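You operate a simulated robot arm through the tools that you are given. There is no shell and no other tool.

Carry out the task below with a simulated robot arm. There is one attempt and no reset: what you move stays moved.

## Task
Put things in order on the top of the workbench. At the end: the yellow sponge stands where the green shaker stood; the blue scoop is on the white tape box; the white rack card stands where the yellow sponge stood; the green shaker stands where the blue scoop stood; whatever was shut is shut again. Leave all else as you found it, and nothing knocked over. Set down upright: scoop.

Only the result counts: the job must be done as asked and must still hold three seconds after the hand-in. Knocking over, shifting, dropping, spilling or breaking anything else fails it.

## Robot
A 5-joint arm with a two-finger parallel gripper, fixed in place. Base frame: the origin is at the foot of the arm, x ahead of it, y to its left, z up; the work surface is at about z = 0. Readings come in mm, rad, newtons and seconds.
With the tool pointing down near the work surface it reaches from about 260 to 680 mm from the base axis. Its first joint turns from -1.152 to 1.152 rad. The tool tilts only in the upright plane through the base axis and itself; it spins freely about its own axis. Payload 2.9 kg.
The TCP is the grasp point between the finger pads, 30 mm short of the fingertips. In the tool frame z runs along the fingers and y along their closing line. Largest opening 110 mm; finger width 20, thickness 10; the body of the gripper, 48 by 112 mm, starts 55 mm behind the TCP.
Orientation is that of the tool frame in the base frame, as a unit quaternion [x, y, z, w]. With the fingers straight down and closing along the base's y, the tool's x points along the base's -x, its y along +y and its z along -z.

## Interface
- The arm moves only by the tool apply_moves. Its argument "deltas" is a list of rows, each a list of 3 entries, a list of its own where there are three numbers: the turn, a rotation vector about the tool's x, y, z in rad, then the shift along the tool's x, y, z in mm, then the finger opening in mm, from 0 to 110. In form: [[[ax, ay, az], [tx, ty, tz], hand], ...]. A call has 1 to 20 rows; each row shifts and turns the commanded pose from where the row before left it, along the tool's axes as they then stand. Each row takes 0.2 s and may step no farther than 50 mm and 0.15 rad from the row before; otherwise, or with a gripper value out of range, the whole call is refused. Where a pose cannot be reached the arm comes as near as it can. A force on the tool above 40 N (or 10 N above the force at the start of the call, whichever is more), or a blocked arm, ends the call early, and 0.2 s more pass. The fingers move at their own pace (about 108 mm/s each) and stop on an object; they squeeze with about 32 N. The grip force told is the motor's: it shows also when the fingers shut on nothing. Time passes only in rows, and 0.2 s behind the last, so rows that do not move let the fingers close. It gives the time, the measured TCP pose, the force on the tool (base axes), the opening and the grip force at its end, in the units of the frame above (readings bear some noise), with the torque about the TCP (base axes, N m) and any sound that the robot's microphone picked up.
- Cameras (640 x 400 px; columns grow to the right, rows downward): "scene" is fixed at [33.7, -464.3, 586.3]; the picture's right is [0.71, -0.71, 0.00], its down [-0.53, -0.53, -0.66] and it looks along [0.47, 0.47, -0.75] (base axes); focal length 337 px, centre (320, 200). "wrist" rides on the gripper at [72, 17, -103] in the tool frame; the picture's right is [-0.23, 0.97, 0.00], its down [-0.76, -0.18, -0.62] and it looks along [-0.61, -0.14, 0.78] (tool axes); focal length 222 px, centre (320, 200). There is no depth. A picture from a camera that has moved, and an enlarged one, comes with that camera's place and axes in the base frame and with its lens.
- get_image(camera): a new picture of that camera. The clock stands still meanwhile.
- inspect(camera, box): a new picture of the part [left, top, right, bottom] of that camera's present view, enlarged. The clock stands still meanwhile.
- close_job(): hands the job in; it is judged then, once.

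Places have to be worked out from the pictures, the camera data and where the tool is seen. Open the gripper and draw the arm clear of the work before you hand the job in, unless the task says otherwise.

The tools are called after "Request:" by a JSON object that holds its "name" and its "arguments". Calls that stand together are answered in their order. apply_moves: Moves the arm, as the interface text tells. Its arguments: {"type":"object","properties":{"deltas":{"type":"array"}},"required":["deltas"]} The other tools are called the same way: get_image (camera) takes a picture; inspect (camera, box) takes an enlarged picture of a part of a camera's view; close_job () hands the job in.

At the start:

```text
time: 0.0
ee_pos: [382.2, -236.6, 276.4]
tcp_rot: [0.0, 1.0, 0.0, 0.0]
wrist_force: [1.0, -0.4, -0.3]
wrist_torque: [-0.01, 0.0, -0.02]
opening: 110.1
grasp_force: 0.1
```

scene: 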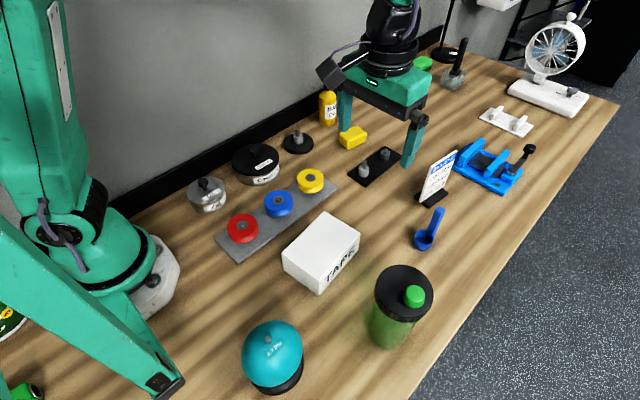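
wrist: 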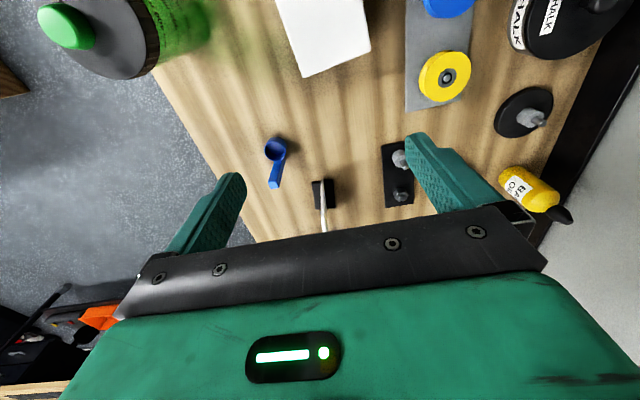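

I start with enlarged views of the objects named in the task, so that I can work out their positions.

Request:
{"name": "inspect", "arguments": {"camera": "scene", "box": [320, 100, 560, 250]}}

Request:
{"name": "inspect", "arguments": {"camera": "scene", "box": [220, 200, 460, 400]}}

Request:
{"name": "inspect", "arguments": {"camera": "scene", "box": [180, 80, 440, 250]}}

Request:
{"name": "get_image", "arguments": {"camera": "wrist"}}

```text
2.67 times, centred on (440, 175) of scene
camera zoom: at [33.7, -464.3, 586.3], right [0.71, -0.71, 0.0], down [-0.53, -0.53, -0.66], along [0.47, 0.47, -0.75], focal length 900 px, centre (0, 267)
```

zoom: 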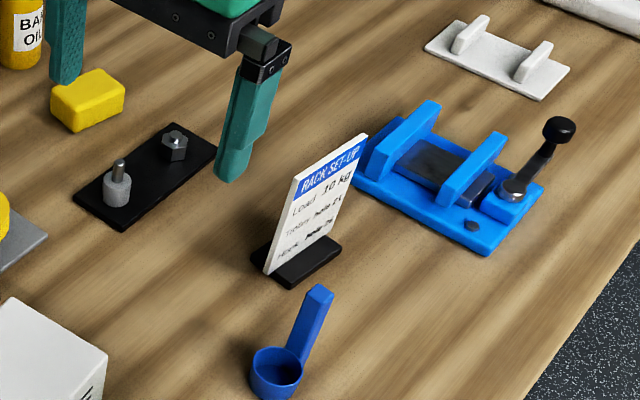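

```text
2.00 times, centred on (340, 300) of scene
camera zoom: at [33.7, -464.3, 586.3], right [0.71, -0.71, 0.0], down [-0.53, -0.53, -0.66], along [0.47, 0.47, -0.75], focal length 675 px, centre (280, 0)
```

zoom: 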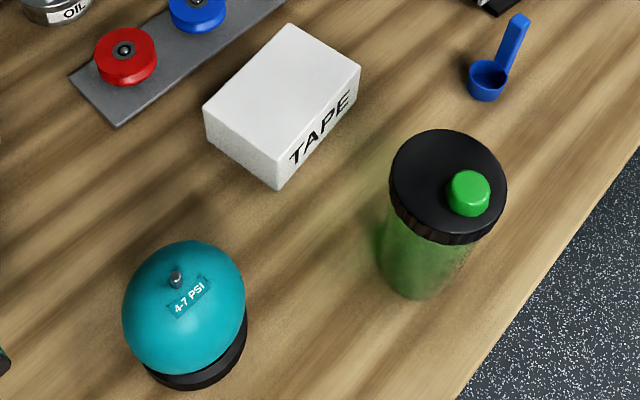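

```text
2.35 times, centred on (310, 165) of scene
camera zoom: at [33.7, -464.3, 586.3], right [0.71, -0.71, 0.0], down [-0.53, -0.53, -0.66], along [0.47, 0.47, -0.75], focal length 794 px, centre (344, 282)
```

zoom: 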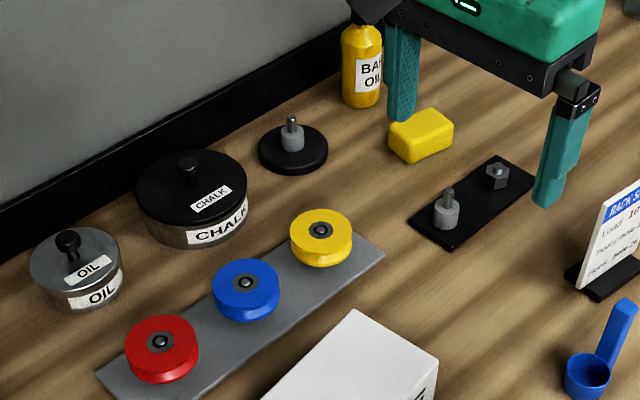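

```text
taken
camera wrist: at [310.3, -217.7, 380.7], right [0.23, 0.97, 0.0], down [0.76, -0.18, 0.62], along [0.61, -0.14, -0.78], focal length 222 px, centre (320, 200)
```

wrist: 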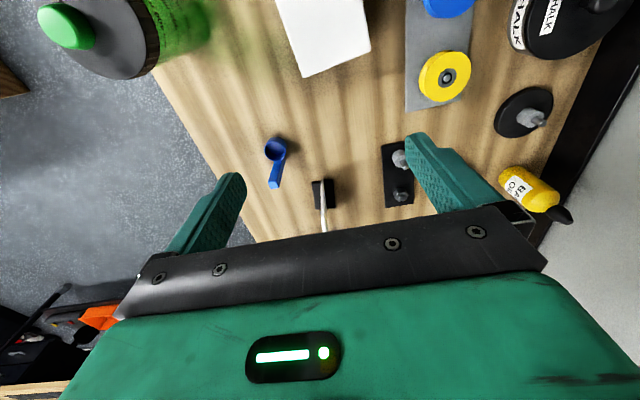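

The scoop, rack card and sponge can all be seen in the wrist view too, so I enlarge that view to triangulate them.

Request:
{"name": "inspect", "arguments": {"camera": "wrist", "box": [240, 110, 440, 235]}}

Request:
{"name": "inspect", "arguments": {"camera": "wrist", "box": [20, 0, 420, 130]}}

Request:
{"name": "inspect", "arguments": {"camera": "scene", "box": [390, 140, 480, 260]}}

Request:
{"name": "inspect", "arguments": {"camera": "scene", "box": [340, 250, 460, 360]}}

```text
3.20 times, centred on (340, 172) of wrist
camera zoom: at [310.3, -217.7, 380.7], right [0.23, 0.97, 0.0], down [0.76, -0.18, 0.62], along [0.61, -0.14, -0.78], focal length 711 px, centre (256, 288)
```

zoom: 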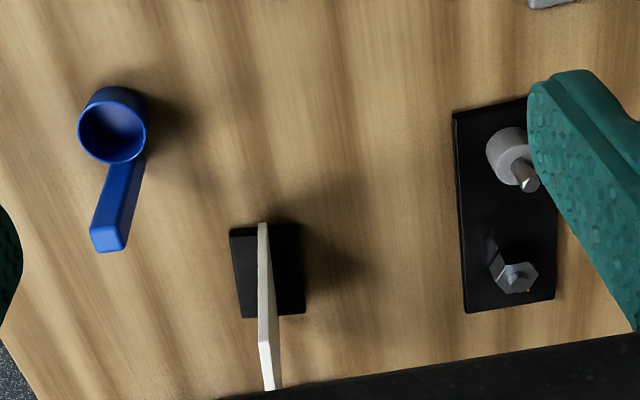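

```text
1.60 times, centred on (220, 65) of wrist
camera zoom: at [310.3, -217.7, 380.7], right [0.23, 0.97, 0.0], down [0.76, -0.18, 0.62], along [0.61, -0.14, -0.78], focal length 355 px, centre (480, 416)
```

zoom: 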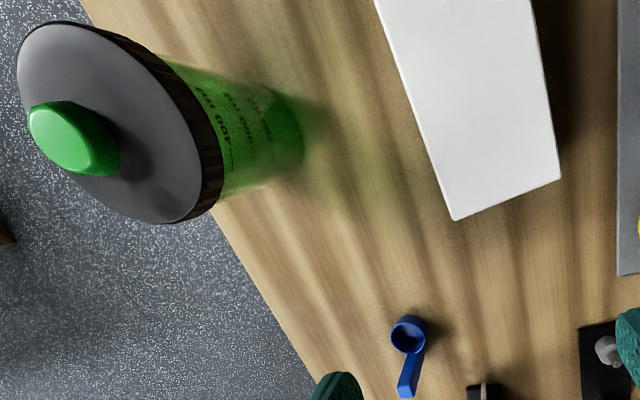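

```text
3.33 times, centred on (435, 200) of scene
camera zoom: at [33.7, -464.3, 586.3], right [0.71, -0.71, 0.0], down [-0.53, -0.53, -0.66], along [0.47, 0.47, -0.75], focal length 1125 px, centre (-63, 200)
```

zoom: 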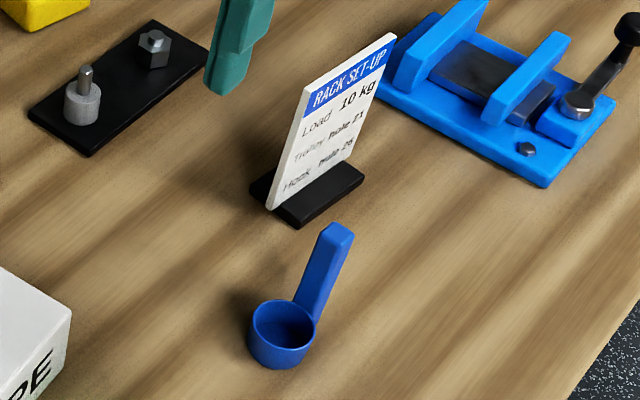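

```text
3.64 times, centred on (400, 305) of scene
camera zoom: at [33.7, -464.3, 586.3], right [0.71, -0.71, 0.0], down [-0.53, -0.53, -0.66], along [0.47, 0.47, -0.75], focal length 1227 px, centre (29, -182)
```

zoom: 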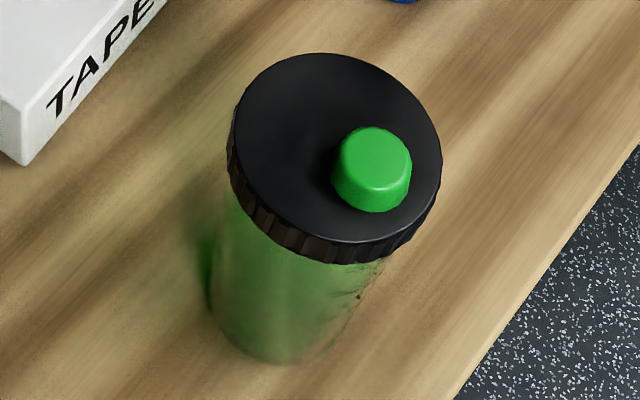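

Triangulating both cameras puts the scoop cup at about (464, -333) with its rim at z≈25. The handle rises to its tip at about (490, -334.5, 90). I move above the handle with the fingers half open and look again.

Request:
{"name": "apply_moves", "arguments": {"deltas": [[[0, 0, 0], [-26.5, -24.25, 26.5], 60], [[0, 0, 0], [-26.5, -24.25, 26.5], 60], [[0, 0, 0], [-26.5, -24.25, 26.5], 60], [[0, 0, 0], [-26.5, -24.25, 26.5], 60], [[0, 0, 0], [0, 0, 0], 60]]}}

```text
time: 1.2
ee_pos: [488.6, -333.1, 169.6]
tcp_rot: [0.0, 1.0, 0.0, 0.0]
wrist_force: [-0.2, -0.6, 1.0]
wrist_torque: [-0.01, -0.01, -0.01]
opening: 59.8
grasp_force: 0.1
```

The arm is at (488.6, -333, 170). I take pictures to refine the scoop position and to see the other objects from new angles.

Request:
{"name": "get_image", "arguments": {"camera": "wrist"}}

Request:
{"name": "get_image", "arguments": {"camera": "scene"}}

Request:
{"name": "inspect", "arguments": {"camera": "wrist", "box": [220, 60, 420, 200]}}

Request:
{"name": "inspect", "arguments": {"camera": "scene", "box": [300, 80, 460, 180]}}

```text
taken
camera wrist: at [416.8, -316.2, 273.9], right [0.23, 0.97, 0.0], down [0.76, -0.18, 0.62], along [0.61, -0.14, -0.78], focal length 222 px, centre (320, 200)
```

wrist: 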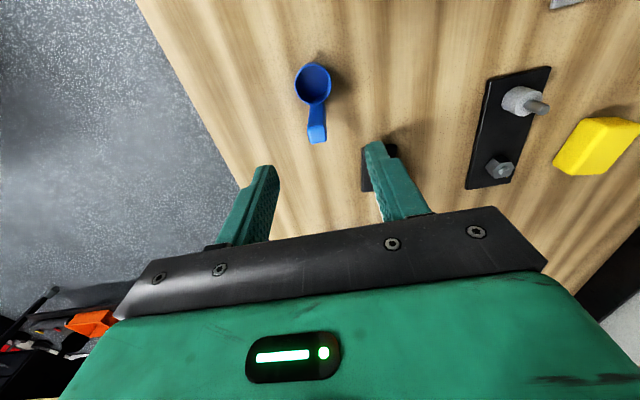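

```text
taken
```

scene: 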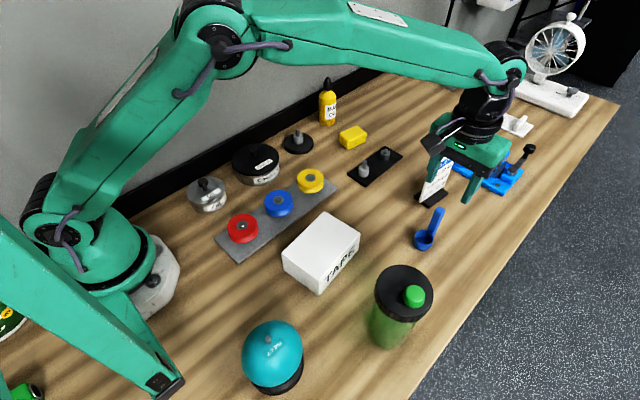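

```text
2.86 times, centred on (320, 130) of wrist
camera zoom: at [416.8, -316.2, 273.9], right [0.23, 0.97, 0.0], down [0.76, -0.18, 0.62], along [0.61, -0.14, -0.78], focal length 635 px, centre (320, 400)
```

zoom: 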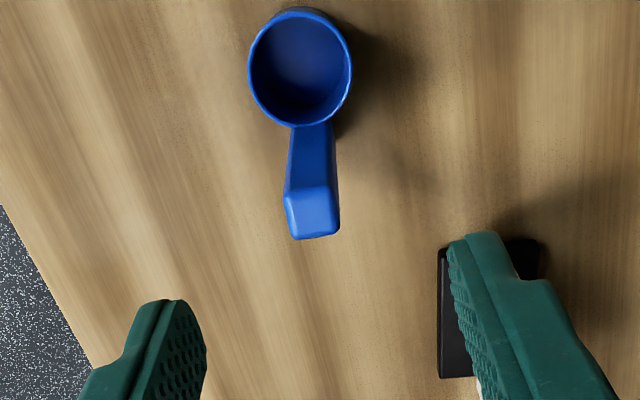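

```text
4.00 times, centred on (380, 130) of scene
camera zoom: at [33.7, -464.3, 586.3], right [0.71, -0.71, 0.0], down [-0.53, -0.53, -0.66], along [0.47, 0.47, -0.75], focal length 1350 px, centre (80, 480)
```

zoom: 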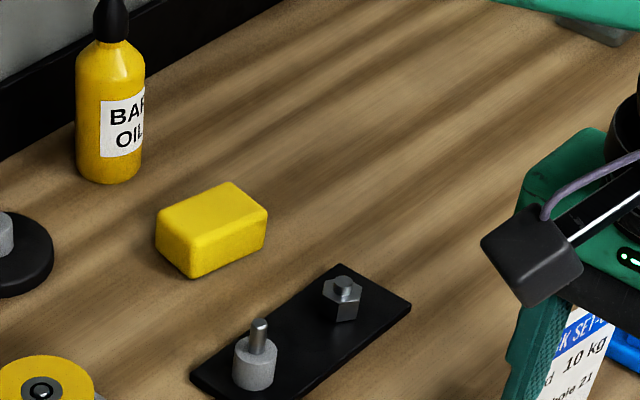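

The handle is about 16 mm wide in y and centred near (487.5, -335) at mid-height. I lower to z≈68 and close on it.

Request:
{"name": "apply_moves", "arguments": {"deltas": [[[0, 0, 0], [0, -1.4, 34], 60], [[0, 0, 0], [0, 0, 34], 60], [[0, 0, 0], [0, 0, 34], 60], [[0, 0, 0], [0, 0, 0], 60], [[0, 0, 0], [0, 0, 0], 0], [[0, 0, 0], [0, 0, 0], 0], [[0, 0, 0], [0, 0, 0], 0]]}}

```text
time: 2.8
ee_pos: [489.5, -335.4, 69.3]
tcp_rot: [0.0, 1.0, 0.0, 0.001]
wrist_force: [-0.3, -0.1, -0.1]
wrist_torque: [0.01, 0.0, 0.0]
opening: 14.6
grasp_force: 31.8
```

I have the handle (opening 14.6 mm, 32 N), so I lift the scoop straight up and check the grip and the box.

Request:
{"name": "apply_moves", "arguments": {"deltas": [[[0, 0, 0], [0, 0, -20], 0], [[0, 0, 0], [0, 0, -40], 0], [[0, 0, 0], [0, 0, -45], 0], [[0, 0, 0], [0, 0, -45], 0], [[0, 0, 0], [0, 0, 0], 0]]}}

Request:
{"name": "get_image", "arguments": {"camera": "wrist"}}

Request:
{"name": "inspect", "arguments": {"camera": "scene", "box": [260, 190, 460, 320]}}

```text
time: 4.0
ee_pos: [488.9, -332.6, 220.0]
tcp_rot: [0.0, 1.0, 0.0, 0.0]
wrist_force: [-0.3, -0.8, 0.3]
wrist_torque: [0.02, 0.0, 0.01]
opening: 14.7
grasp_force: 31.9
```

```text
taken
camera wrist: at [417.6, -315.3, 323.2], right [0.23, 0.97, 0.0], down [0.76, -0.18, 0.62], along [0.61, -0.14, -0.78], focal length 222 px, centre (320, 200)
```

wrist: 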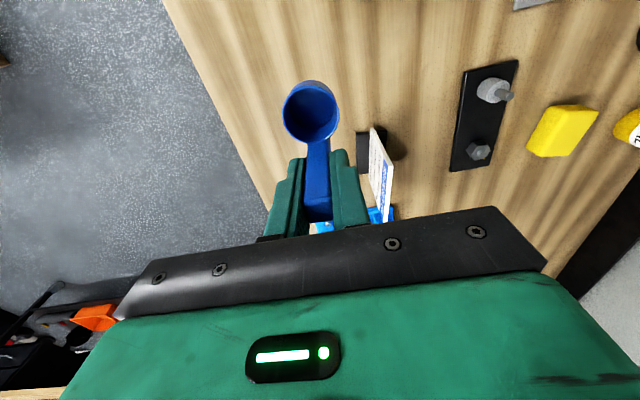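

```text
3.08 times, centred on (360, 255) of scene
camera zoom: at [33.7, -464.3, 586.3], right [0.71, -0.71, 0.0], down [-0.53, -0.53, -0.66], along [0.47, 0.47, -0.75], focal length 1038 px, centre (197, 31)
```

zoom: 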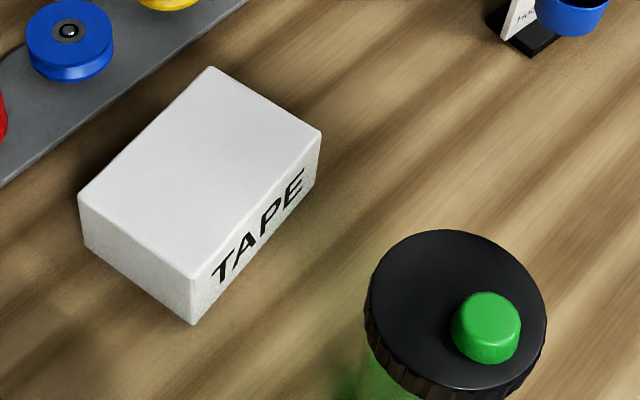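

From the corner pixels, the tape box top has corners near (229,-264), (357,-249), (346,-164) and (221,-178), its centre at about (288,-214), and a height of about 60 mm. I carry the scoop over it, still high.

Request:
{"name": "apply_moves", "arguments": {"deltas": [[[0, 0, 0], [36.2, 24, 0], 0], [[0, 0, 0], [36.2, 24, 0], 0], [[0, 0, 0], [36.2, 24, 0], 0], [[0, 0, 0], [36.2, 24, 0], 0], [[0, 0, 0], [36.2, 24, 0], 0], [[0, 0, 0], [0, 0, 18], 0], [[0, 0, 0], [0, 0, 20], 0], [[0, 0, 0], [0, 0, 0], 0]]}}

Request:
{"name": "get_image", "arguments": {"camera": "wrist"}}

Request:
{"name": "inspect", "arguments": {"camera": "scene", "box": [220, 120, 440, 320]}}

```text
time: 5.8
ee_pos: [305.2, -212.1, 177.9]
tcp_rot: [0.001, 1.0, 0.0, 0.0]
wrist_force: [0.3, 0.0, 0.8]
wrist_torque: [-0.01, 0.0, -0.03]
opening: 14.8
grasp_force: 31.9
```

```text
taken
camera wrist: at [234.0, -194.2, 282.0], right [0.23, 0.97, 0.0], down [0.76, -0.18, 0.62], along [0.61, -0.14, -0.78], focal length 222 px, centre (320, 200)
```

wrist: 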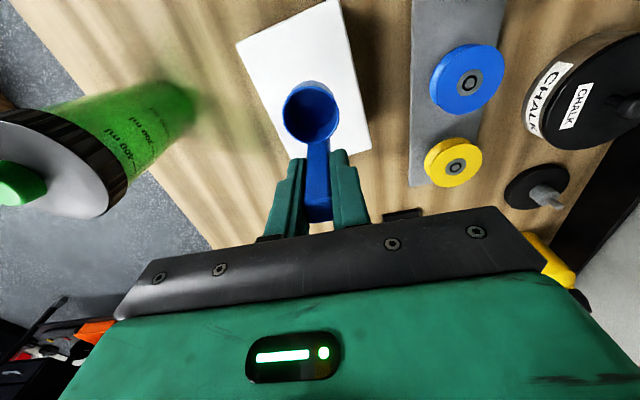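

```text
2.00 times, centred on (330, 220) of scene
camera zoom: at [33.7, -464.3, 586.3], right [0.71, -0.71, 0.0], down [-0.53, -0.53, -0.66], along [0.47, 0.47, -0.75], focal length 675 px, centre (300, 160)
```

zoom: 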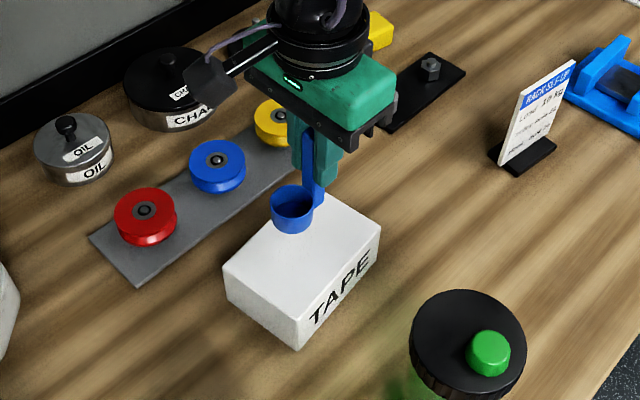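

The box-top height of about 60 mm is confirmed, and the cup sits over the middle of the box, so I expect contact at TCP z≈129. I lower to just above that.

Request:
{"name": "apply_moves", "arguments": {"deltas": [[[0, 0, 0], [0, 0, 20], 0], [[0, 0, 0], [0, 0, 15], 0], [[0, 0, 0], [0, 0, 9], 0], [[0, 0, 0], [0, 0, 0], 0]]}}

Request:
{"name": "inspect", "arguments": {"camera": "scene", "box": [270, 190, 370, 270]}}

```text
time: 6.8
ee_pos: [307.0, -212.3, 134.2]
tcp_rot: [0.0, 1.0, 0.0, 0.0]
wrist_force: [0.4, 0.5, 0.3]
wrist_torque: [-0.01, 0.03, -0.01]
opening: 14.7
grasp_force: 32.2
```

```text
5.00 times, centred on (320, 230) of scene
camera zoom: at [33.7, -464.3, 586.3], right [0.71, -0.71, 0.0], down [-0.53, -0.53, -0.66], along [0.47, 0.47, -0.75], focal length 1687 px, centre (320, 50)
```

zoom: 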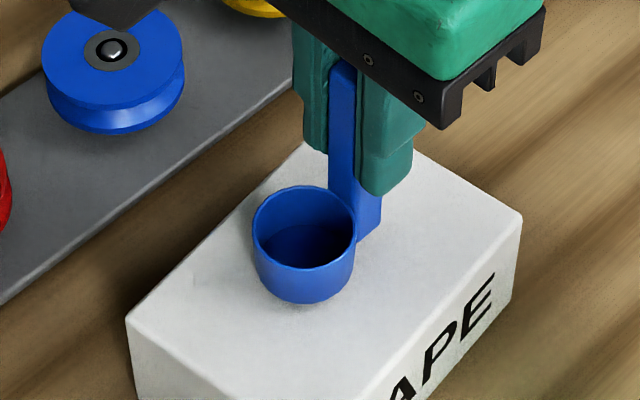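

The cup is only a few millimetres above the box. I lower in small steps and watch the force.

Request:
{"name": "apply_moves", "arguments": {"deltas": [[[0, 0, 0], [0, 0, 1.5], 0], [[0, 0, 0], [0, 0, 1], 0]]}}

Request:
{"name": "apply_moves", "arguments": {"deltas": [[[0, 0, 0], [0, 0, 1], 0], [[0, 0, 0], [0, 0, 0], 0]]}}

Request:
{"name": "apply_moves", "arguments": {"deltas": [[[0, 0, 0], [0, 0, 1], 0], [[0, 0, 0], [0, 0, 0], 0]]}}

```text
time: 7.4
ee_pos: [306.5, -212.6, 134.5]
tcp_rot: [0.001, 1.0, 0.0, 0.0]
wrist_force: [-0.8, 0.0, 0.8]
wrist_torque: [0.02, -0.02, -0.02]
opening: 14.8
grasp_force: 31.9
```

```text
time: 8.0
ee_pos: [306.6, -213.1, 133.1]
tcp_rot: [0.0, 1.0, 0.0, 0.0]
wrist_force: [0.2, 1.4, -0.6]
wrist_torque: [0.0, -0.03, 0.0]
opening: 14.9
grasp_force: 31.6
```

```text
time: 8.6
ee_pos: [307.2, -212.5, 132.0]
tcp_rot: [0.0, 1.0, 0.0, 0.0]
wrist_force: [-0.7, 0.5, 0.3]
wrist_torque: [0.05, 0.01, -0.02]
opening: 14.9
grasp_force: 32.2
```

There is no contact yet at z≈132, so I keep going in 1 mm steps.

Request:
{"name": "apply_moves", "arguments": {"deltas": [[[0, 0, 0], [0, 0, 1], 0], [[0, 0, 0], [0, 0, 0], 0]]}}

Request:
{"name": "apply_moves", "arguments": {"deltas": [[[0, 0, 0], [0, 0, 1], 0], [[0, 0, 0], [0, 0, 0], 0]]}}

Request:
{"name": "apply_moves", "arguments": {"deltas": [[[0, 0, 0], [0, 0, 1], 0], [[0, 0, 0], [0, 0, 0], 0]]}}

```text
time: 9.2
ee_pos: [307.0, -212.7, 131.9]
tcp_rot: [0.0, 1.0, 0.001, 0.0]
wrist_force: [0.4, 0.3, 0.1]
wrist_torque: [-0.03, 0.0, 0.01]
opening: 15.1
grasp_force: 32.0
```

```text
time: 9.8
ee_pos: [306.4, -213.3, 130.1]
tcp_rot: [0.001, 1.0, 0.001, 0.001]
wrist_force: [-0.7, -0.6, -0.2]
wrist_torque: [-0.02, -0.02, 0.01]
opening: 14.7
grasp_force: 31.4
```

```text
time: 10.4
ee_pos: [307.7, -212.4, 130.6]
tcp_rot: [0.001, 1.0, 0.0, 0.0]
wrist_force: [0.7, 0.5, -0.3]
wrist_torque: [0.0, 0.0, 0.03]
opening: 15.0
grasp_force: 32.1
```

The commanded z is about 129 and there is still no contact force. I continue in small steps.

Request:
{"name": "apply_moves", "arguments": {"deltas": [[[0, 0, 0], [0, 0, 1], 0], [[0, 0, 0], [0, 0, 0], 0]]}}

Request:
{"name": "apply_moves", "arguments": {"deltas": [[[0, 0, 0], [0, 0, 1], 0], [[0, 0, 0], [0, 0, 0], 0]]}}

Request:
{"name": "inspect", "arguments": {"camera": "scene", "box": [270, 190, 370, 270]}}

```text
time: 11.0
ee_pos: [308.5, -213.6, 128.7]
tcp_rot: [0.0, 1.0, 0.0, 0.0]
wrist_force: [-0.8, 0.2, 0.0]
wrist_torque: [0.01, 0.01, 0.02]
opening: 14.4
grasp_force: 32.1
```

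```text
time: 11.6
ee_pos: [307.6, -212.8, 129.0]
tcp_rot: [-0.001, 1.0, 0.001, 0.0]
wrist_force: [-0.5, 0.4, 3.8]
wrist_torque: [0.0, 0.07, 0.0]
opening: 14.7
grasp_force: 32.0
```

```text
5.00 times, centred on (320, 230) of scene
camera zoom: at [33.7, -464.3, 586.3], right [0.71, -0.71, 0.0], down [-0.53, -0.53, -0.66], along [0.47, 0.47, -0.75], focal length 1687 px, centre (320, 50)
```

zoom: 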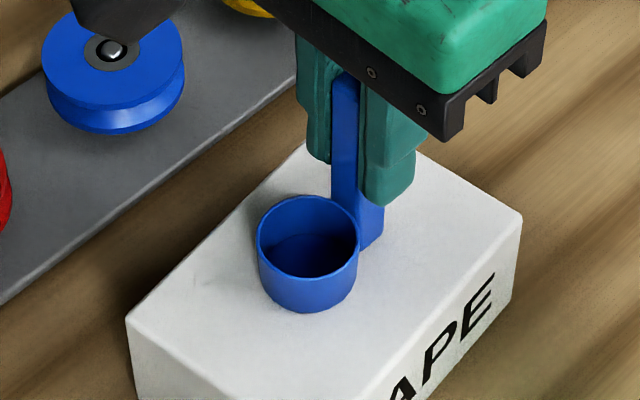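

Contact shows as 3.8 N upward and the cup rests on the box. I open the fingers gently and rise straight up.

Request:
{"name": "apply_moves", "arguments": {"deltas": [[[0, 0, 0], [0, 0, 0], 18], [[0, 0, 0], [0, 0, 0], 25], [[0, 0, 0], [0, 0, 0], 50], [[0, 0, 0], [0, 0, -20], 50], [[0, 0, 0], [0, 0, -40], 50], [[0, 0, 0], [0, 0, -40], 50], [[0, 0, 0], [0, 0, 0], 50]]}}

Request:
{"name": "inspect", "arguments": {"camera": "scene", "box": [240, 150, 440, 310]}}

Request:
{"name": "get_image", "arguments": {"camera": "wrist"}}

```text
time: 13.2
ee_pos: [307.2, -216.2, 227.2]
tcp_rot: [0.0, 1.0, 0.001, -0.001]
wrist_force: [0.4, 0.1, 0.1]
wrist_torque: [0.01, -0.01, -0.03]
opening: 50.3
grasp_force: 0.0
```

```text
2.50 times, centred on (340, 230) of scene
camera zoom: at [33.7, -464.3, 586.3], right [0.71, -0.71, 0.0], down [-0.53, -0.53, -0.66], along [0.47, 0.47, -0.75], focal length 844 px, centre (270, 125)
```

zoom: 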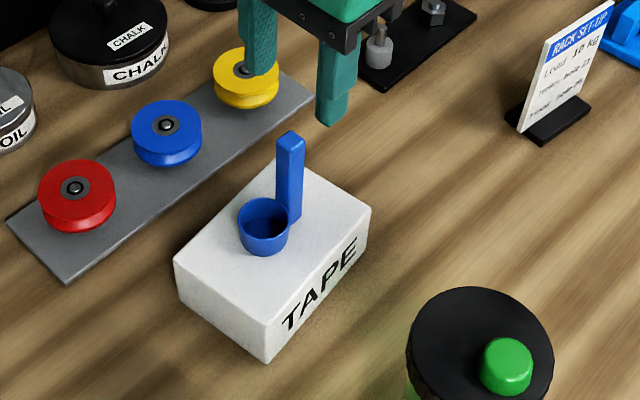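

```text
taken
camera wrist: at [235.4, -198.0, 331.3], right [0.23, 0.97, 0.0], down [0.76, -0.18, 0.62], along [0.61, -0.14, -0.78], focal length 222 px, centre (320, 200)
```

wrist: 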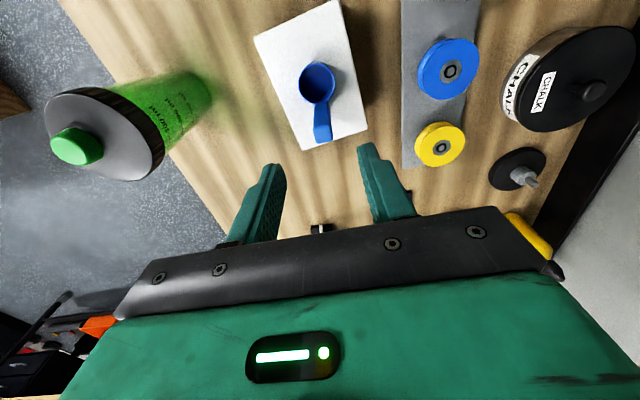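

The scoop stands upright on the tape box. Next is the shaker: I move high above its estimated spot, around (266, -397), with the fingers fully open and look.

Request:
{"name": "apply_moves", "arguments": {"deltas": [[[0, 0, 0], [8.2, -36.2, -7.6], 50], [[0, 0, 0], [8.2, -36.2, -7.6], 80], [[0, 0, 0], [8.2, -36.2, -7.6], 110], [[0, 0, 0], [8.2, -36.2, -7.6], 110], [[0, 0, 0], [8.2, -36.2, -7.6], 110], [[0, 0, 0], [0, 0, 0], 110]]}}

Request:
{"name": "get_image", "arguments": {"camera": "wrist"}}

Request:
{"name": "get_image", "arguments": {"camera": "scene"}}

```text
time: 14.6
ee_pos: [264.1, -398.1, 265.4]
tcp_rot: [0.0, 1.0, 0.001, 0.0]
wrist_force: [0.2, 0.2, -0.5]
wrist_torque: [0.0, -0.02, 0.02]
opening: 110.0
grasp_force: 0.0
```

```text
taken
camera wrist: at [192.8, -381.0, 369.5], right [0.23, 0.97, 0.0], down [0.76, -0.18, 0.62], along [0.61, -0.14, -0.78], focal length 222 px, centre (320, 200)
```

wrist: 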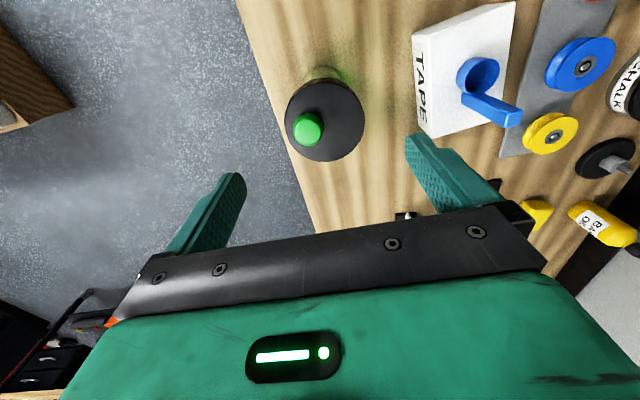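

```text
taken
```

scene: 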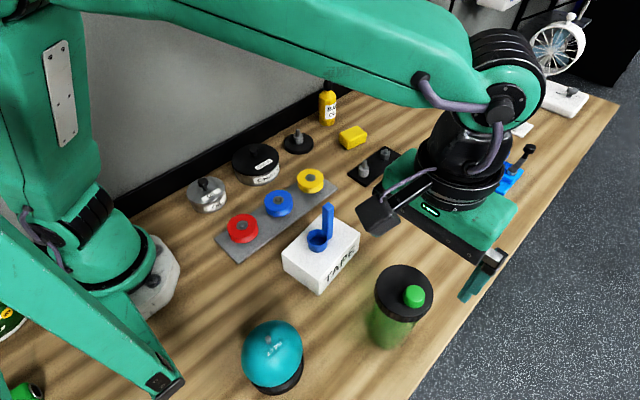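

I enlarge the wrist view to pin down the shaker's lid and base.

Request:
{"name": "inspect", "arguments": {"camera": "wrist", "box": [250, 30, 410, 180]}}

Request:
{"name": "inspect", "arguments": {"camera": "scene", "box": [350, 250, 450, 360]}}

```text
2.67 times, centred on (330, 105) of wrist
camera zoom: at [192.8, -381.0, 369.5], right [0.23, 0.97, 0.0], down [0.76, -0.18, 0.62], along [0.61, -0.14, -0.78], focal length 592 px, centre (293, 453)
```

zoom: 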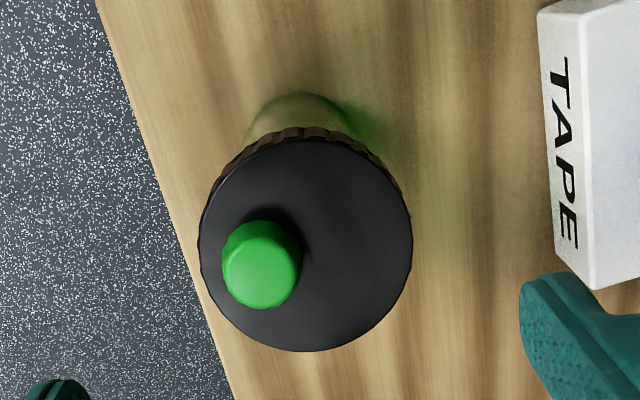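

```text
3.64 times, centred on (400, 305) of scene
camera zoom: at [33.7, -464.3, 586.3], right [0.71, -0.71, 0.0], down [-0.53, -0.53, -0.66], along [0.47, 0.47, -0.75], focal length 1227 px, centre (29, -182)
```

zoom: 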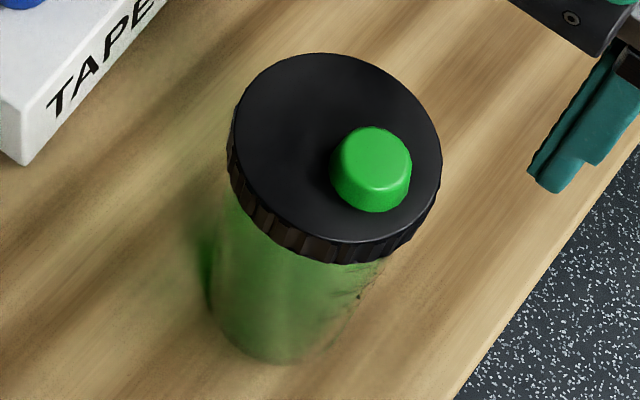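

The lid centre triangulates to about (272, -395), with the lid top at z≈144, the cap top at about 165–172 and a lid diameter of about 81 mm. I line up and come down until the fingertips are just at lid-top level, then check the centring.

Request:
{"name": "apply_moves", "arguments": {"deltas": [[[0, 0, 0], [-7.5, 3, 0], 110], [[0, 0, 0], [0, 0, 40], 110], [[0, 0, 0], [0, 0, 40], 110], [[0, 0, 0], [0, 0, 8], 110], [[0, 0, 0], [0, 0, 0], 110]]}}

Request:
{"name": "get_image", "arguments": {"camera": "wrist"}}

Request:
{"name": "inspect", "arguments": {"camera": "scene", "box": [340, 200, 480, 360]}}

```text
time: 15.8
ee_pos: [270.8, -392.2, 176.8]
tcp_rot: [0.0, 1.0, 0.0, 0.0]
wrist_force: [0.8, -0.1, 1.1]
wrist_torque: [-0.02, 0.03, -0.05]
opening: 109.9
grasp_force: 0.1
```

```text
taken
camera wrist: at [200.1, -374.2, 280.8], right [0.23, 0.97, 0.0], down [0.76, -0.18, 0.62], along [0.61, -0.14, -0.78], focal length 222 px, centre (320, 200)
```

wrist: 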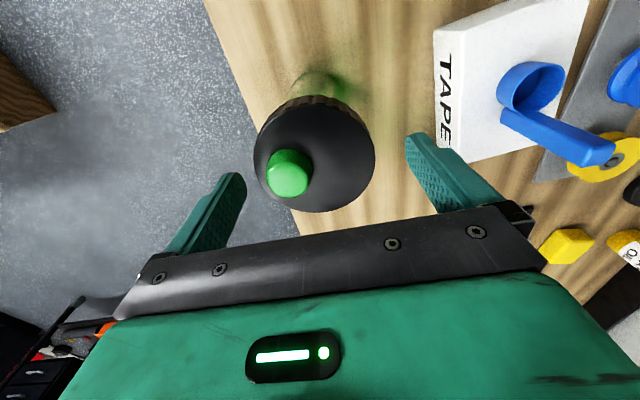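

```text
2.50 times, centred on (410, 280) of scene
camera zoom: at [33.7, -464.3, 586.3], right [0.71, -0.71, 0.0], down [-0.53, -0.53, -0.66], along [0.47, 0.47, -0.75], focal length 844 px, centre (95, 0)
```

zoom: 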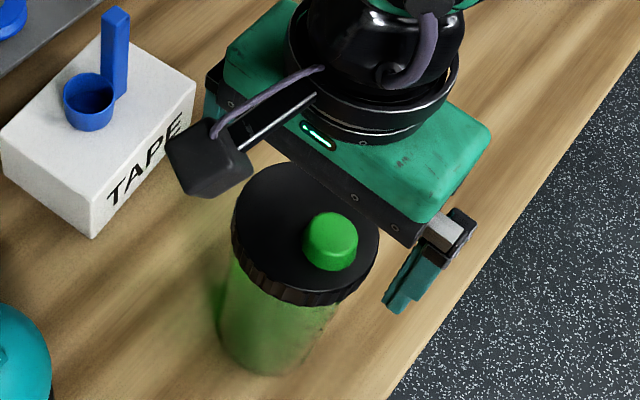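

The fingers straddle the lid well. I enlarge the wrist view once more to measure the lid and cap heights precisely before descending.

Request:
{"name": "inspect", "arguments": {"camera": "wrist", "box": [240, 60, 400, 220]}}

```text
2.50 times, centred on (320, 140) of wrist
camera zoom: at [200.1, -374.2, 280.8], right [0.23, 0.97, 0.0], down [0.76, -0.18, 0.62], along [0.61, -0.14, -0.78], focal length 555 px, centre (320, 350)
```

zoom: 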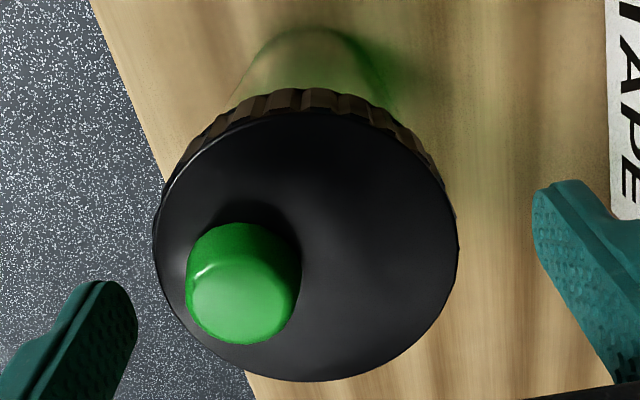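

The refined values are a lid top at z≈155, a diameter of about 77 mm, a centre near (271, -395) and a cap top of about 170–177. I go down to TCP z≈130, which keeps the palm clear of the cap, and close on the lid rim.

Request:
{"name": "apply_moves", "arguments": {"deltas": [[[0, 0, 0], [0, -2.5, 0], 110], [[0, 0, 0], [0, 0, 20], 110], [[0, 0, 0], [0, 0, 17], 110], [[0, 0, 0], [0, 0, 10], 110], [[0, 0, 0], [0, 0, 0], 110]]}}

Request:
{"name": "get_image", "arguments": {"camera": "wrist"}}

Request:
{"name": "inspect", "arguments": {"camera": "scene", "box": [340, 200, 480, 360]}}

```text
time: 17.0
ee_pos: [274.7, -393.5, 129.4]
tcp_rot: [0.0, 1.0, 0.0, 0.0]
wrist_force: [-0.1, 0.1, 0.1]
wrist_torque: [0.0, -0.02, -0.03]
opening: 109.8
grasp_force: 0.0
```

```text
taken
camera wrist: at [202.8, -376.4, 233.7], right [0.23, 0.97, 0.0], down [0.76, -0.18, 0.62], along [0.61, -0.14, -0.78], focal length 222 px, centre (320, 200)
```

wrist: 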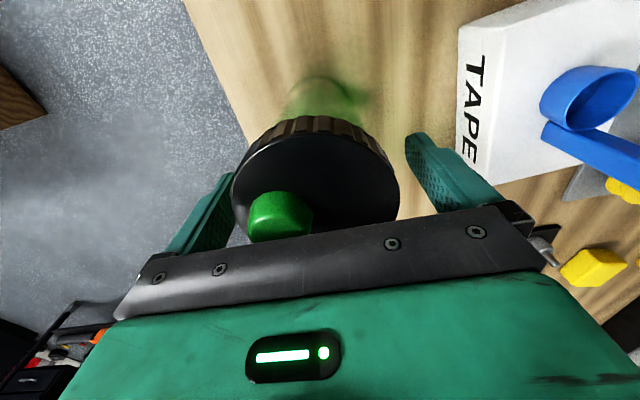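

```text
2.50 times, centred on (410, 280) of scene
camera zoom: at [33.7, -464.3, 586.3], right [0.71, -0.71, 0.0], down [-0.53, -0.53, -0.66], along [0.47, 0.47, -0.75], focal length 844 px, centre (95, 0)
```

zoom: 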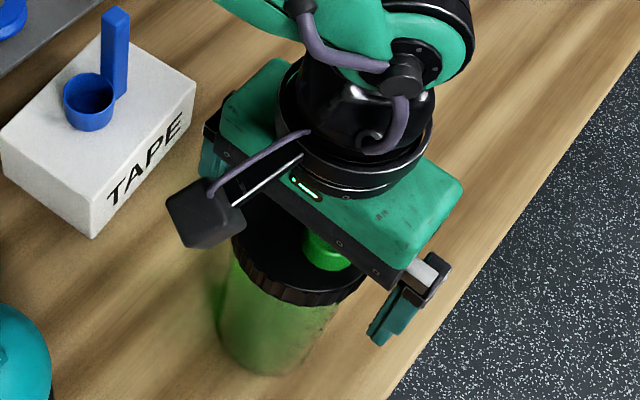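

The fingers straddle the lid with clearance to the cap, so I close on the lid.

Request:
{"name": "apply_moves", "arguments": {"deltas": [[[0, 0, 0], [0, 0, 0], 86], [[0, 0, 0], [0, 0, 0], 80], [[0, 0, 0], [0, 0, 0], 70], [[0, 0, 0], [0, 0, 0], 60], [[0, 0, 0], [0, 0, 0], 60]]}}

```text
time: 18.2
ee_pos: [275.0, -394.7, 129.8]
tcp_rot: [0.0, 1.0, 0.0, 0.0]
wrist_force: [0.0, 0.1, -0.1]
wrist_torque: [0.02, 0.0, -0.02]
opening: 75.9
grasp_force: 31.5
```

The fingers stopped at 75.9 mm with 31.5 N, which is a grip on the lid. I lift gently by 15 mm and check that the whole shaker comes up.

Request:
{"name": "apply_moves", "arguments": {"deltas": [[[0, 0, 0], [0, 0, -5], 40], [[0, 0, 0], [0, 0, -10], 40], [[0, 0, 0], [0, 0, 0], 40]]}}

Request:
{"name": "inspect", "arguments": {"camera": "scene", "box": [340, 200, 480, 360]}}

Request:
{"name": "get_image", "arguments": {"camera": "wrist"}}

```text
time: 19.0
ee_pos: [274.9, -394.4, 146.1]
tcp_rot: [-0.001, 1.0, 0.001, 0.0]
wrist_force: [0.2, 1.0, 1.2]
wrist_torque: [0.16, -0.02, -0.05]
opening: 75.8
grasp_force: 32.2
```

```text
2.50 times, centred on (410, 280) of scene
camera zoom: at [33.7, -464.3, 586.3], right [0.71, -0.71, 0.0], down [-0.53, -0.53, -0.66], along [0.47, 0.47, -0.75], focal length 844 px, centre (95, 0)
```

zoom: 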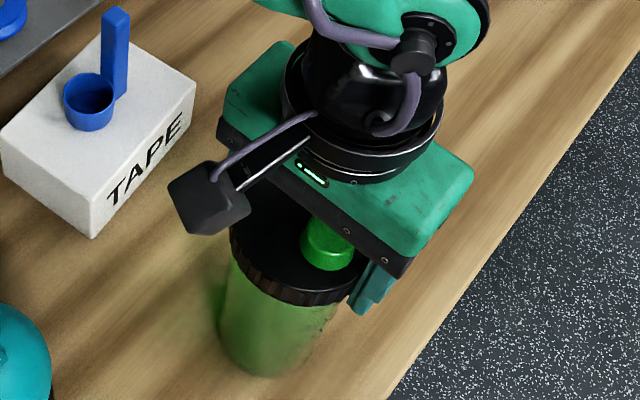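

```text
taken
camera wrist: at [201.9, -377.1, 249.5], right [0.23, 0.97, 0.0], down [0.76, -0.18, 0.62], along [0.61, -0.14, -0.78], focal length 222 px, centre (320, 200)
```

wrist: 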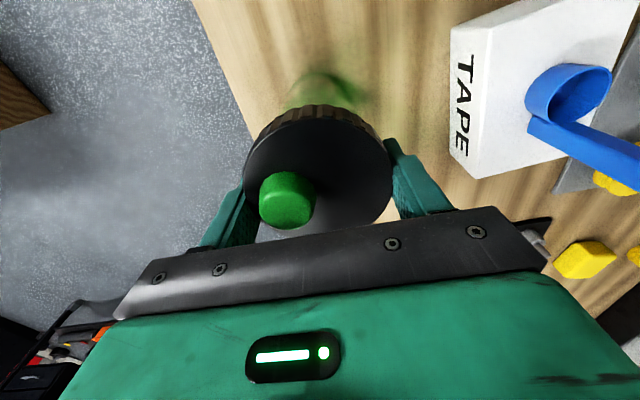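

The lid looks unchanged in the scene view: the fingers slid up the lid and the shaker stayed on the table. I open, rise clear, and check that the shaker hasn't shifted.

Request:
{"name": "apply_moves", "arguments": {"deltas": [[[0, 0, 0], [0, 0, 0], 80], [[0, 0, 0], [0, 0, 0], 110], [[0, 0, 0], [0, 0, 0], 110], [[0, 0, 0], [0, 0, -30], 110], [[0, 0, 0], [0, 0, -40], 110], [[0, 0, 0], [0, 0, -40], 110], [[0, 0, 0], [0, 0, 0], 110]]}}

Request:
{"name": "inspect", "arguments": {"camera": "scene", "box": [350, 250, 450, 360]}}

Request:
{"name": "get_image", "arguments": {"camera": "wrist"}}

Request:
{"name": "inspect", "arguments": {"camera": "wrist", "box": [250, 30, 410, 180]}}

```text
time: 20.6
ee_pos: [275.8, -394.0, 253.5]
tcp_rot: [-0.001, 1.0, -0.001, 0.0]
wrist_force: [-0.1, -0.9, -0.2]
wrist_torque: [0.01, -0.02, 0.0]
opening: 109.9
grasp_force: 0.0
```

```text
3.64 times, centred on (400, 305) of scene
camera zoom: at [33.7, -464.3, 586.3], right [0.71, -0.71, 0.0], down [-0.53, -0.53, -0.66], along [0.47, 0.47, -0.75], focal length 1227 px, centre (29, -182)
```

zoom: 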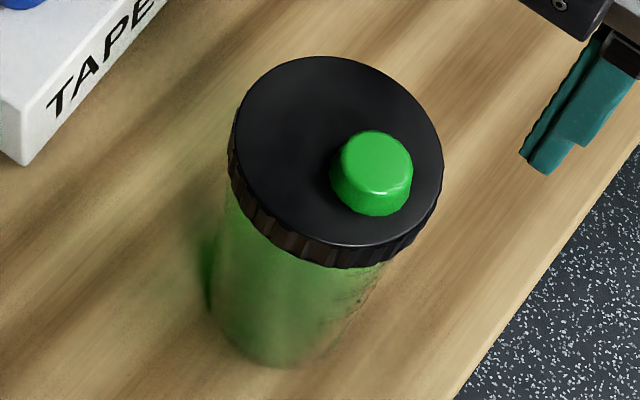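

```text
taken
camera wrist: at [203.9, -375.7, 357.9], right [0.23, 0.97, 0.0], down [0.76, -0.18, 0.62], along [0.61, -0.14, -0.78], focal length 222 px, centre (320, 200)
```

wrist: 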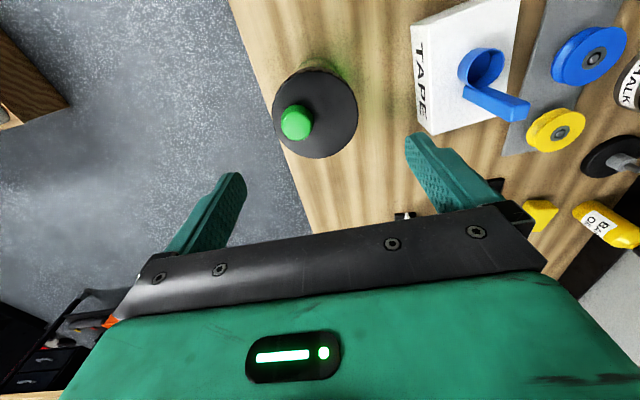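

```text
2.67 times, centred on (330, 105) of wrist
camera zoom: at [203.9, -375.7, 357.9], right [0.23, 0.97, 0.0], down [0.76, -0.18, 0.62], along [0.61, -0.14, -0.78], focal length 592 px, centre (293, 453)
```

zoom: 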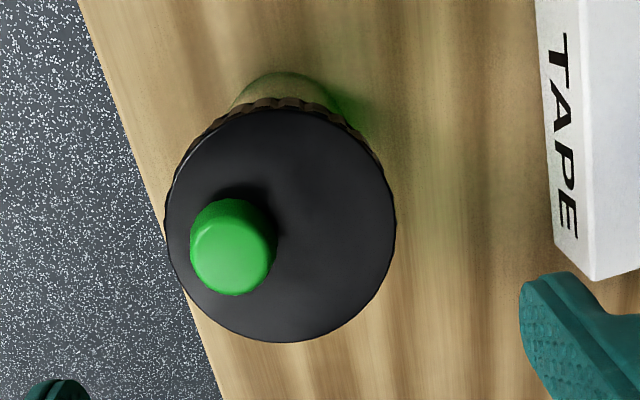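

The shaker is still upright in place (a shift of about 1 mm at most), but the lid is too slick to lift by. I'll grip the body under the lid with the tool tilted about 50° outward. First I spin the tool to line up with the shaker's azimuth (-55.5°), then tilt at a safe height.

Request:
{"name": "apply_moves", "arguments": {"deltas": [[[0, 0, 0], [0, 0, -20], 110], [[0, 0, 0.1385], [0, 0, 0], 110], [[0, 0, 0.1385], [0, 0, 0], 110], [[0, 0, 0.1385], [0, 0, 0], 110], [[0, 0, 0.1385], [0, 0, 0], 110], [[0, 0, 0.1385], [0, 0, 0], 110], [[0, 0, 0.1385], [0, 0, 0], 110], [[0, 0, 0.1385], [0, 0, 0], 110], [[0, 0, 0], [0, 0, 0], 110]]}}

Request:
{"name": "get_image", "arguments": {"camera": "wrist"}}

```text
time: 22.6
ee_pos: [274.2, -393.1, 274.7]
tcp_rot: [0.467, 0.884, 0.0, -0.001]
wrist_force: [-1.0, -0.4, -0.2]
wrist_torque: [-0.02, -0.02, -0.02]
opening: 110.1
grasp_force: 0.0
```

```text
taken
camera wrist: at [247.4, -323.4, 378.8], right [0.93, 0.36, 0.0], down [0.28, -0.73, 0.62], along [0.22, -0.58, -0.78], focal length 222 px, centre (320, 200)
```

wrist: 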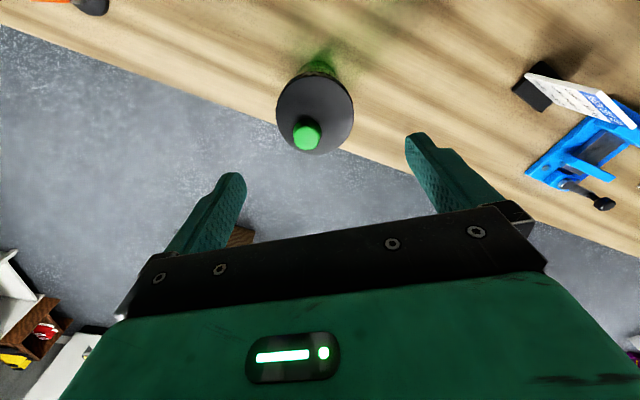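

The spin is as intended, with tool x pointing at the base. Now I draw back 28 mm radially and tilt 0.873 rad outward.

Request:
{"name": "apply_moves", "arguments": {"deltas": [[[0, 0, 0], [28, 0, 0], 110], [[0, -0.1455, 0], [0, 0, 0], 110], [[0, -0.1455, 0], [0, 0, 0], 110], [[0, -0.1455, 0], [0, 0, 0], 110], [[0, -0.1455, 0], [0, 0, 0], 110], [[0, -0.1455, 0], [0, 0, 0], 110], [[0, -0.1455, 0], [0, 0, 0], 110], [[0, 0, 0], [0, 0, 0], 110]]}}

Request:
{"name": "get_image", "arguments": {"camera": "wrist"}}

Request:
{"name": "get_image", "arguments": {"camera": "scene"}}

```text
time: 24.4
ee_pos: [257.2, -369.6, 275.2]
tcp_rot: [0.421, 0.802, -0.195, 0.376]
wrist_force: [-0.1, 0.4, -0.7]
wrist_torque: [0.03, -0.02, 0.03]
opening: 109.4
grasp_force: 0.1
```

```text
taken
camera wrist: at [200.2, -256.6, 287.1], right [0.88, 0.43, 0.18], down [-0.14, -0.11, 0.98], along [0.45, -0.89, -0.04], focal length 222 px, centre (320, 200)
```

wrist: 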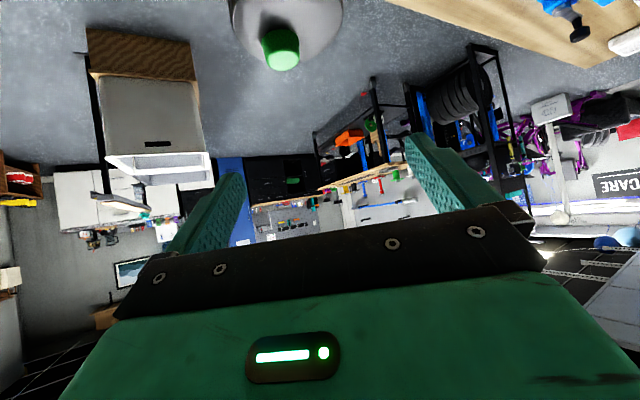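

```text
taken
```

scene: 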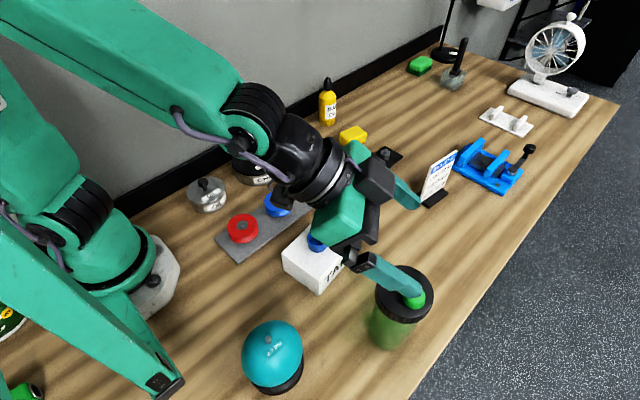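

The tilted pose was reached. The TCP is about 29 mm short of the shaker axis and 3 mm off sideways. I correct sideways and descend vertically part-way, then look.

Request:
{"name": "apply_moves", "arguments": {"deltas": [[[0, 0, 0], [0, -3, 0], 110], [[0, 0, 0], [30.64, 0, 25.72], 110], [[0, 0, 0], [30.64, 0, 25.72], 110], [[0, 0, 0], [30.64, 0, 25.72], 110], [[0, 0, 0], [0, 0, 0], 110]]}}

Request:
{"name": "get_image", "arguments": {"camera": "wrist"}}

Request:
{"name": "get_image", "arguments": {"camera": "scene"}}

```text
time: 25.6
ee_pos: [253.4, -374.3, 156.1]
tcp_rot: [0.423, 0.801, -0.198, 0.373]
wrist_force: [-0.7, 0.1, 0.5]
wrist_torque: [0.03, 0.02, -0.01]
opening: 110.1
grasp_force: 0.0
```

```text
taken
camera wrist: at [197.3, -259.9, 168.3], right [0.89, 0.43, 0.17], down [-0.14, -0.11, 0.98], along [0.44, -0.9, -0.04], focal length 222 px, centre (320, 200)
```

wrist: 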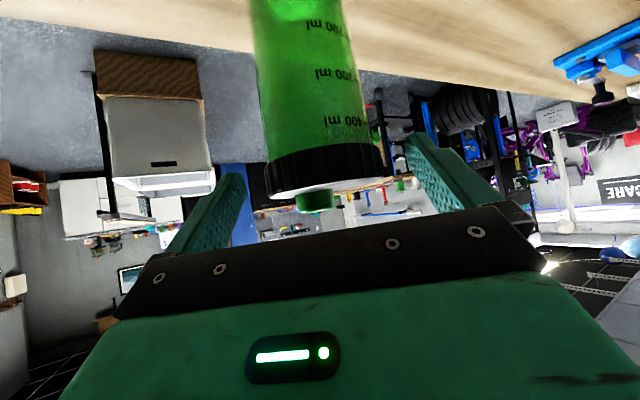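

```text
taken
```

scene: 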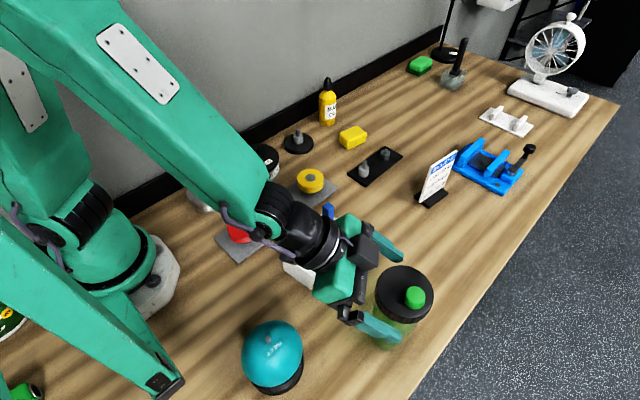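

The side view shows the lid from z≈137 to 157, the cap to about 170 and the body about 64 mm wide, with good lateral centring. I descend to z≈92 and go forward so the fingers straddle the body under the lid.

Request:
{"name": "apply_moves", "arguments": {"deltas": [[[0, 0, 0], [24.5, 0, 20.6], 110], [[0, 0, 0], [24.5, 0, 20.6], 110], [[0, 0, 0], [-3.7, 0, 4.4], 110], [[0, 0, 0], [-3.7, 0, 4.4], 110], [[0, 0, 0], [0, 0, 0], 110]]}}

Request:
{"name": "get_image", "arguments": {"camera": "wrist"}}

Request:
{"name": "inspect", "arguments": {"camera": "scene", "box": [300, 180, 480, 380]}}

```text
time: 26.8
ee_pos: [260.0, -381.8, 91.2]
tcp_rot: [0.423, 0.802, -0.198, 0.374]
wrist_force: [-0.3, -0.1, -0.3]
wrist_torque: [-0.02, -0.02, 0.0]
opening: 109.8
grasp_force: 0.0
```

```text
taken
camera wrist: at [204.2, -268.1, 103.6], right [0.89, 0.43, 0.17], down [-0.14, -0.11, 0.98], along [0.44, -0.9, -0.04], focal length 222 px, centre (320, 200)
```

wrist: 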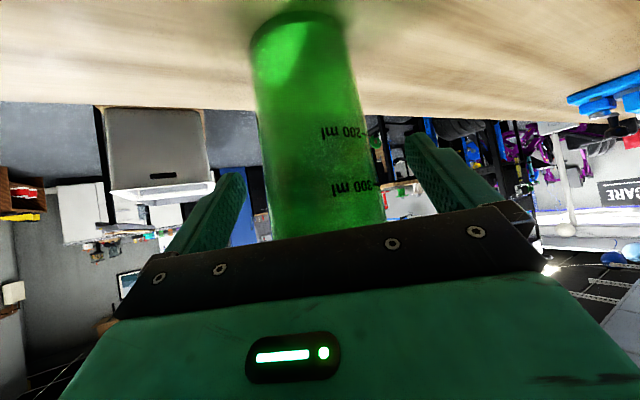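

```text
2.00 times, centred on (390, 280) of scene
camera zoom: at [33.7, -464.3, 586.3], right [0.71, -0.71, 0.0], down [-0.53, -0.53, -0.66], along [0.47, 0.47, -0.75], focal length 675 px, centre (180, 40)
```

zoom: 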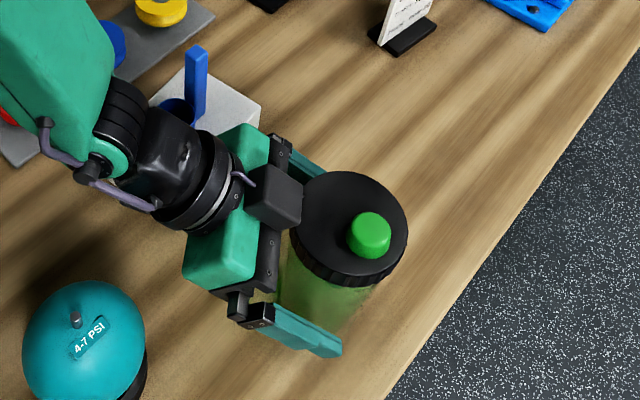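

No contact forces, and the body is centred between the fingers in the side view. I close on the body.

Request:
{"name": "apply_moves", "arguments": {"deltas": [[[0, 0, 0], [0, 0, 0], 80], [[0, 0, 0], [0, 0, 0], 70], [[0, 0, 0], [0, 0, 0], 60], [[0, 0, 0], [0, 0, 0], 40], [[0, 0, 0], [0, 0, 0], 40]]}}

Request:
{"name": "get_image", "arguments": {"camera": "wrist"}}

```text
time: 28.0
ee_pos: [261.2, -381.9, 92.3]
tcp_rot: [0.423, 0.801, -0.198, 0.374]
wrist_force: [0.6, 0.7, 0.6]
wrist_torque: [-0.08, -0.02, 0.02]
opening: 70.2
grasp_force: 32.3
```

```text
taken
camera wrist: at [204.2, -268.1, 103.8], right [0.89, 0.43, 0.17], down [-0.14, -0.11, 0.98], along [0.44, -0.9, -0.04], focal length 222 px, centre (320, 200)
```

wrist: 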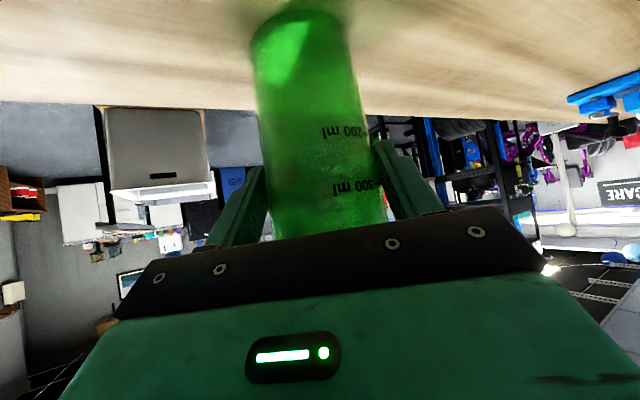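

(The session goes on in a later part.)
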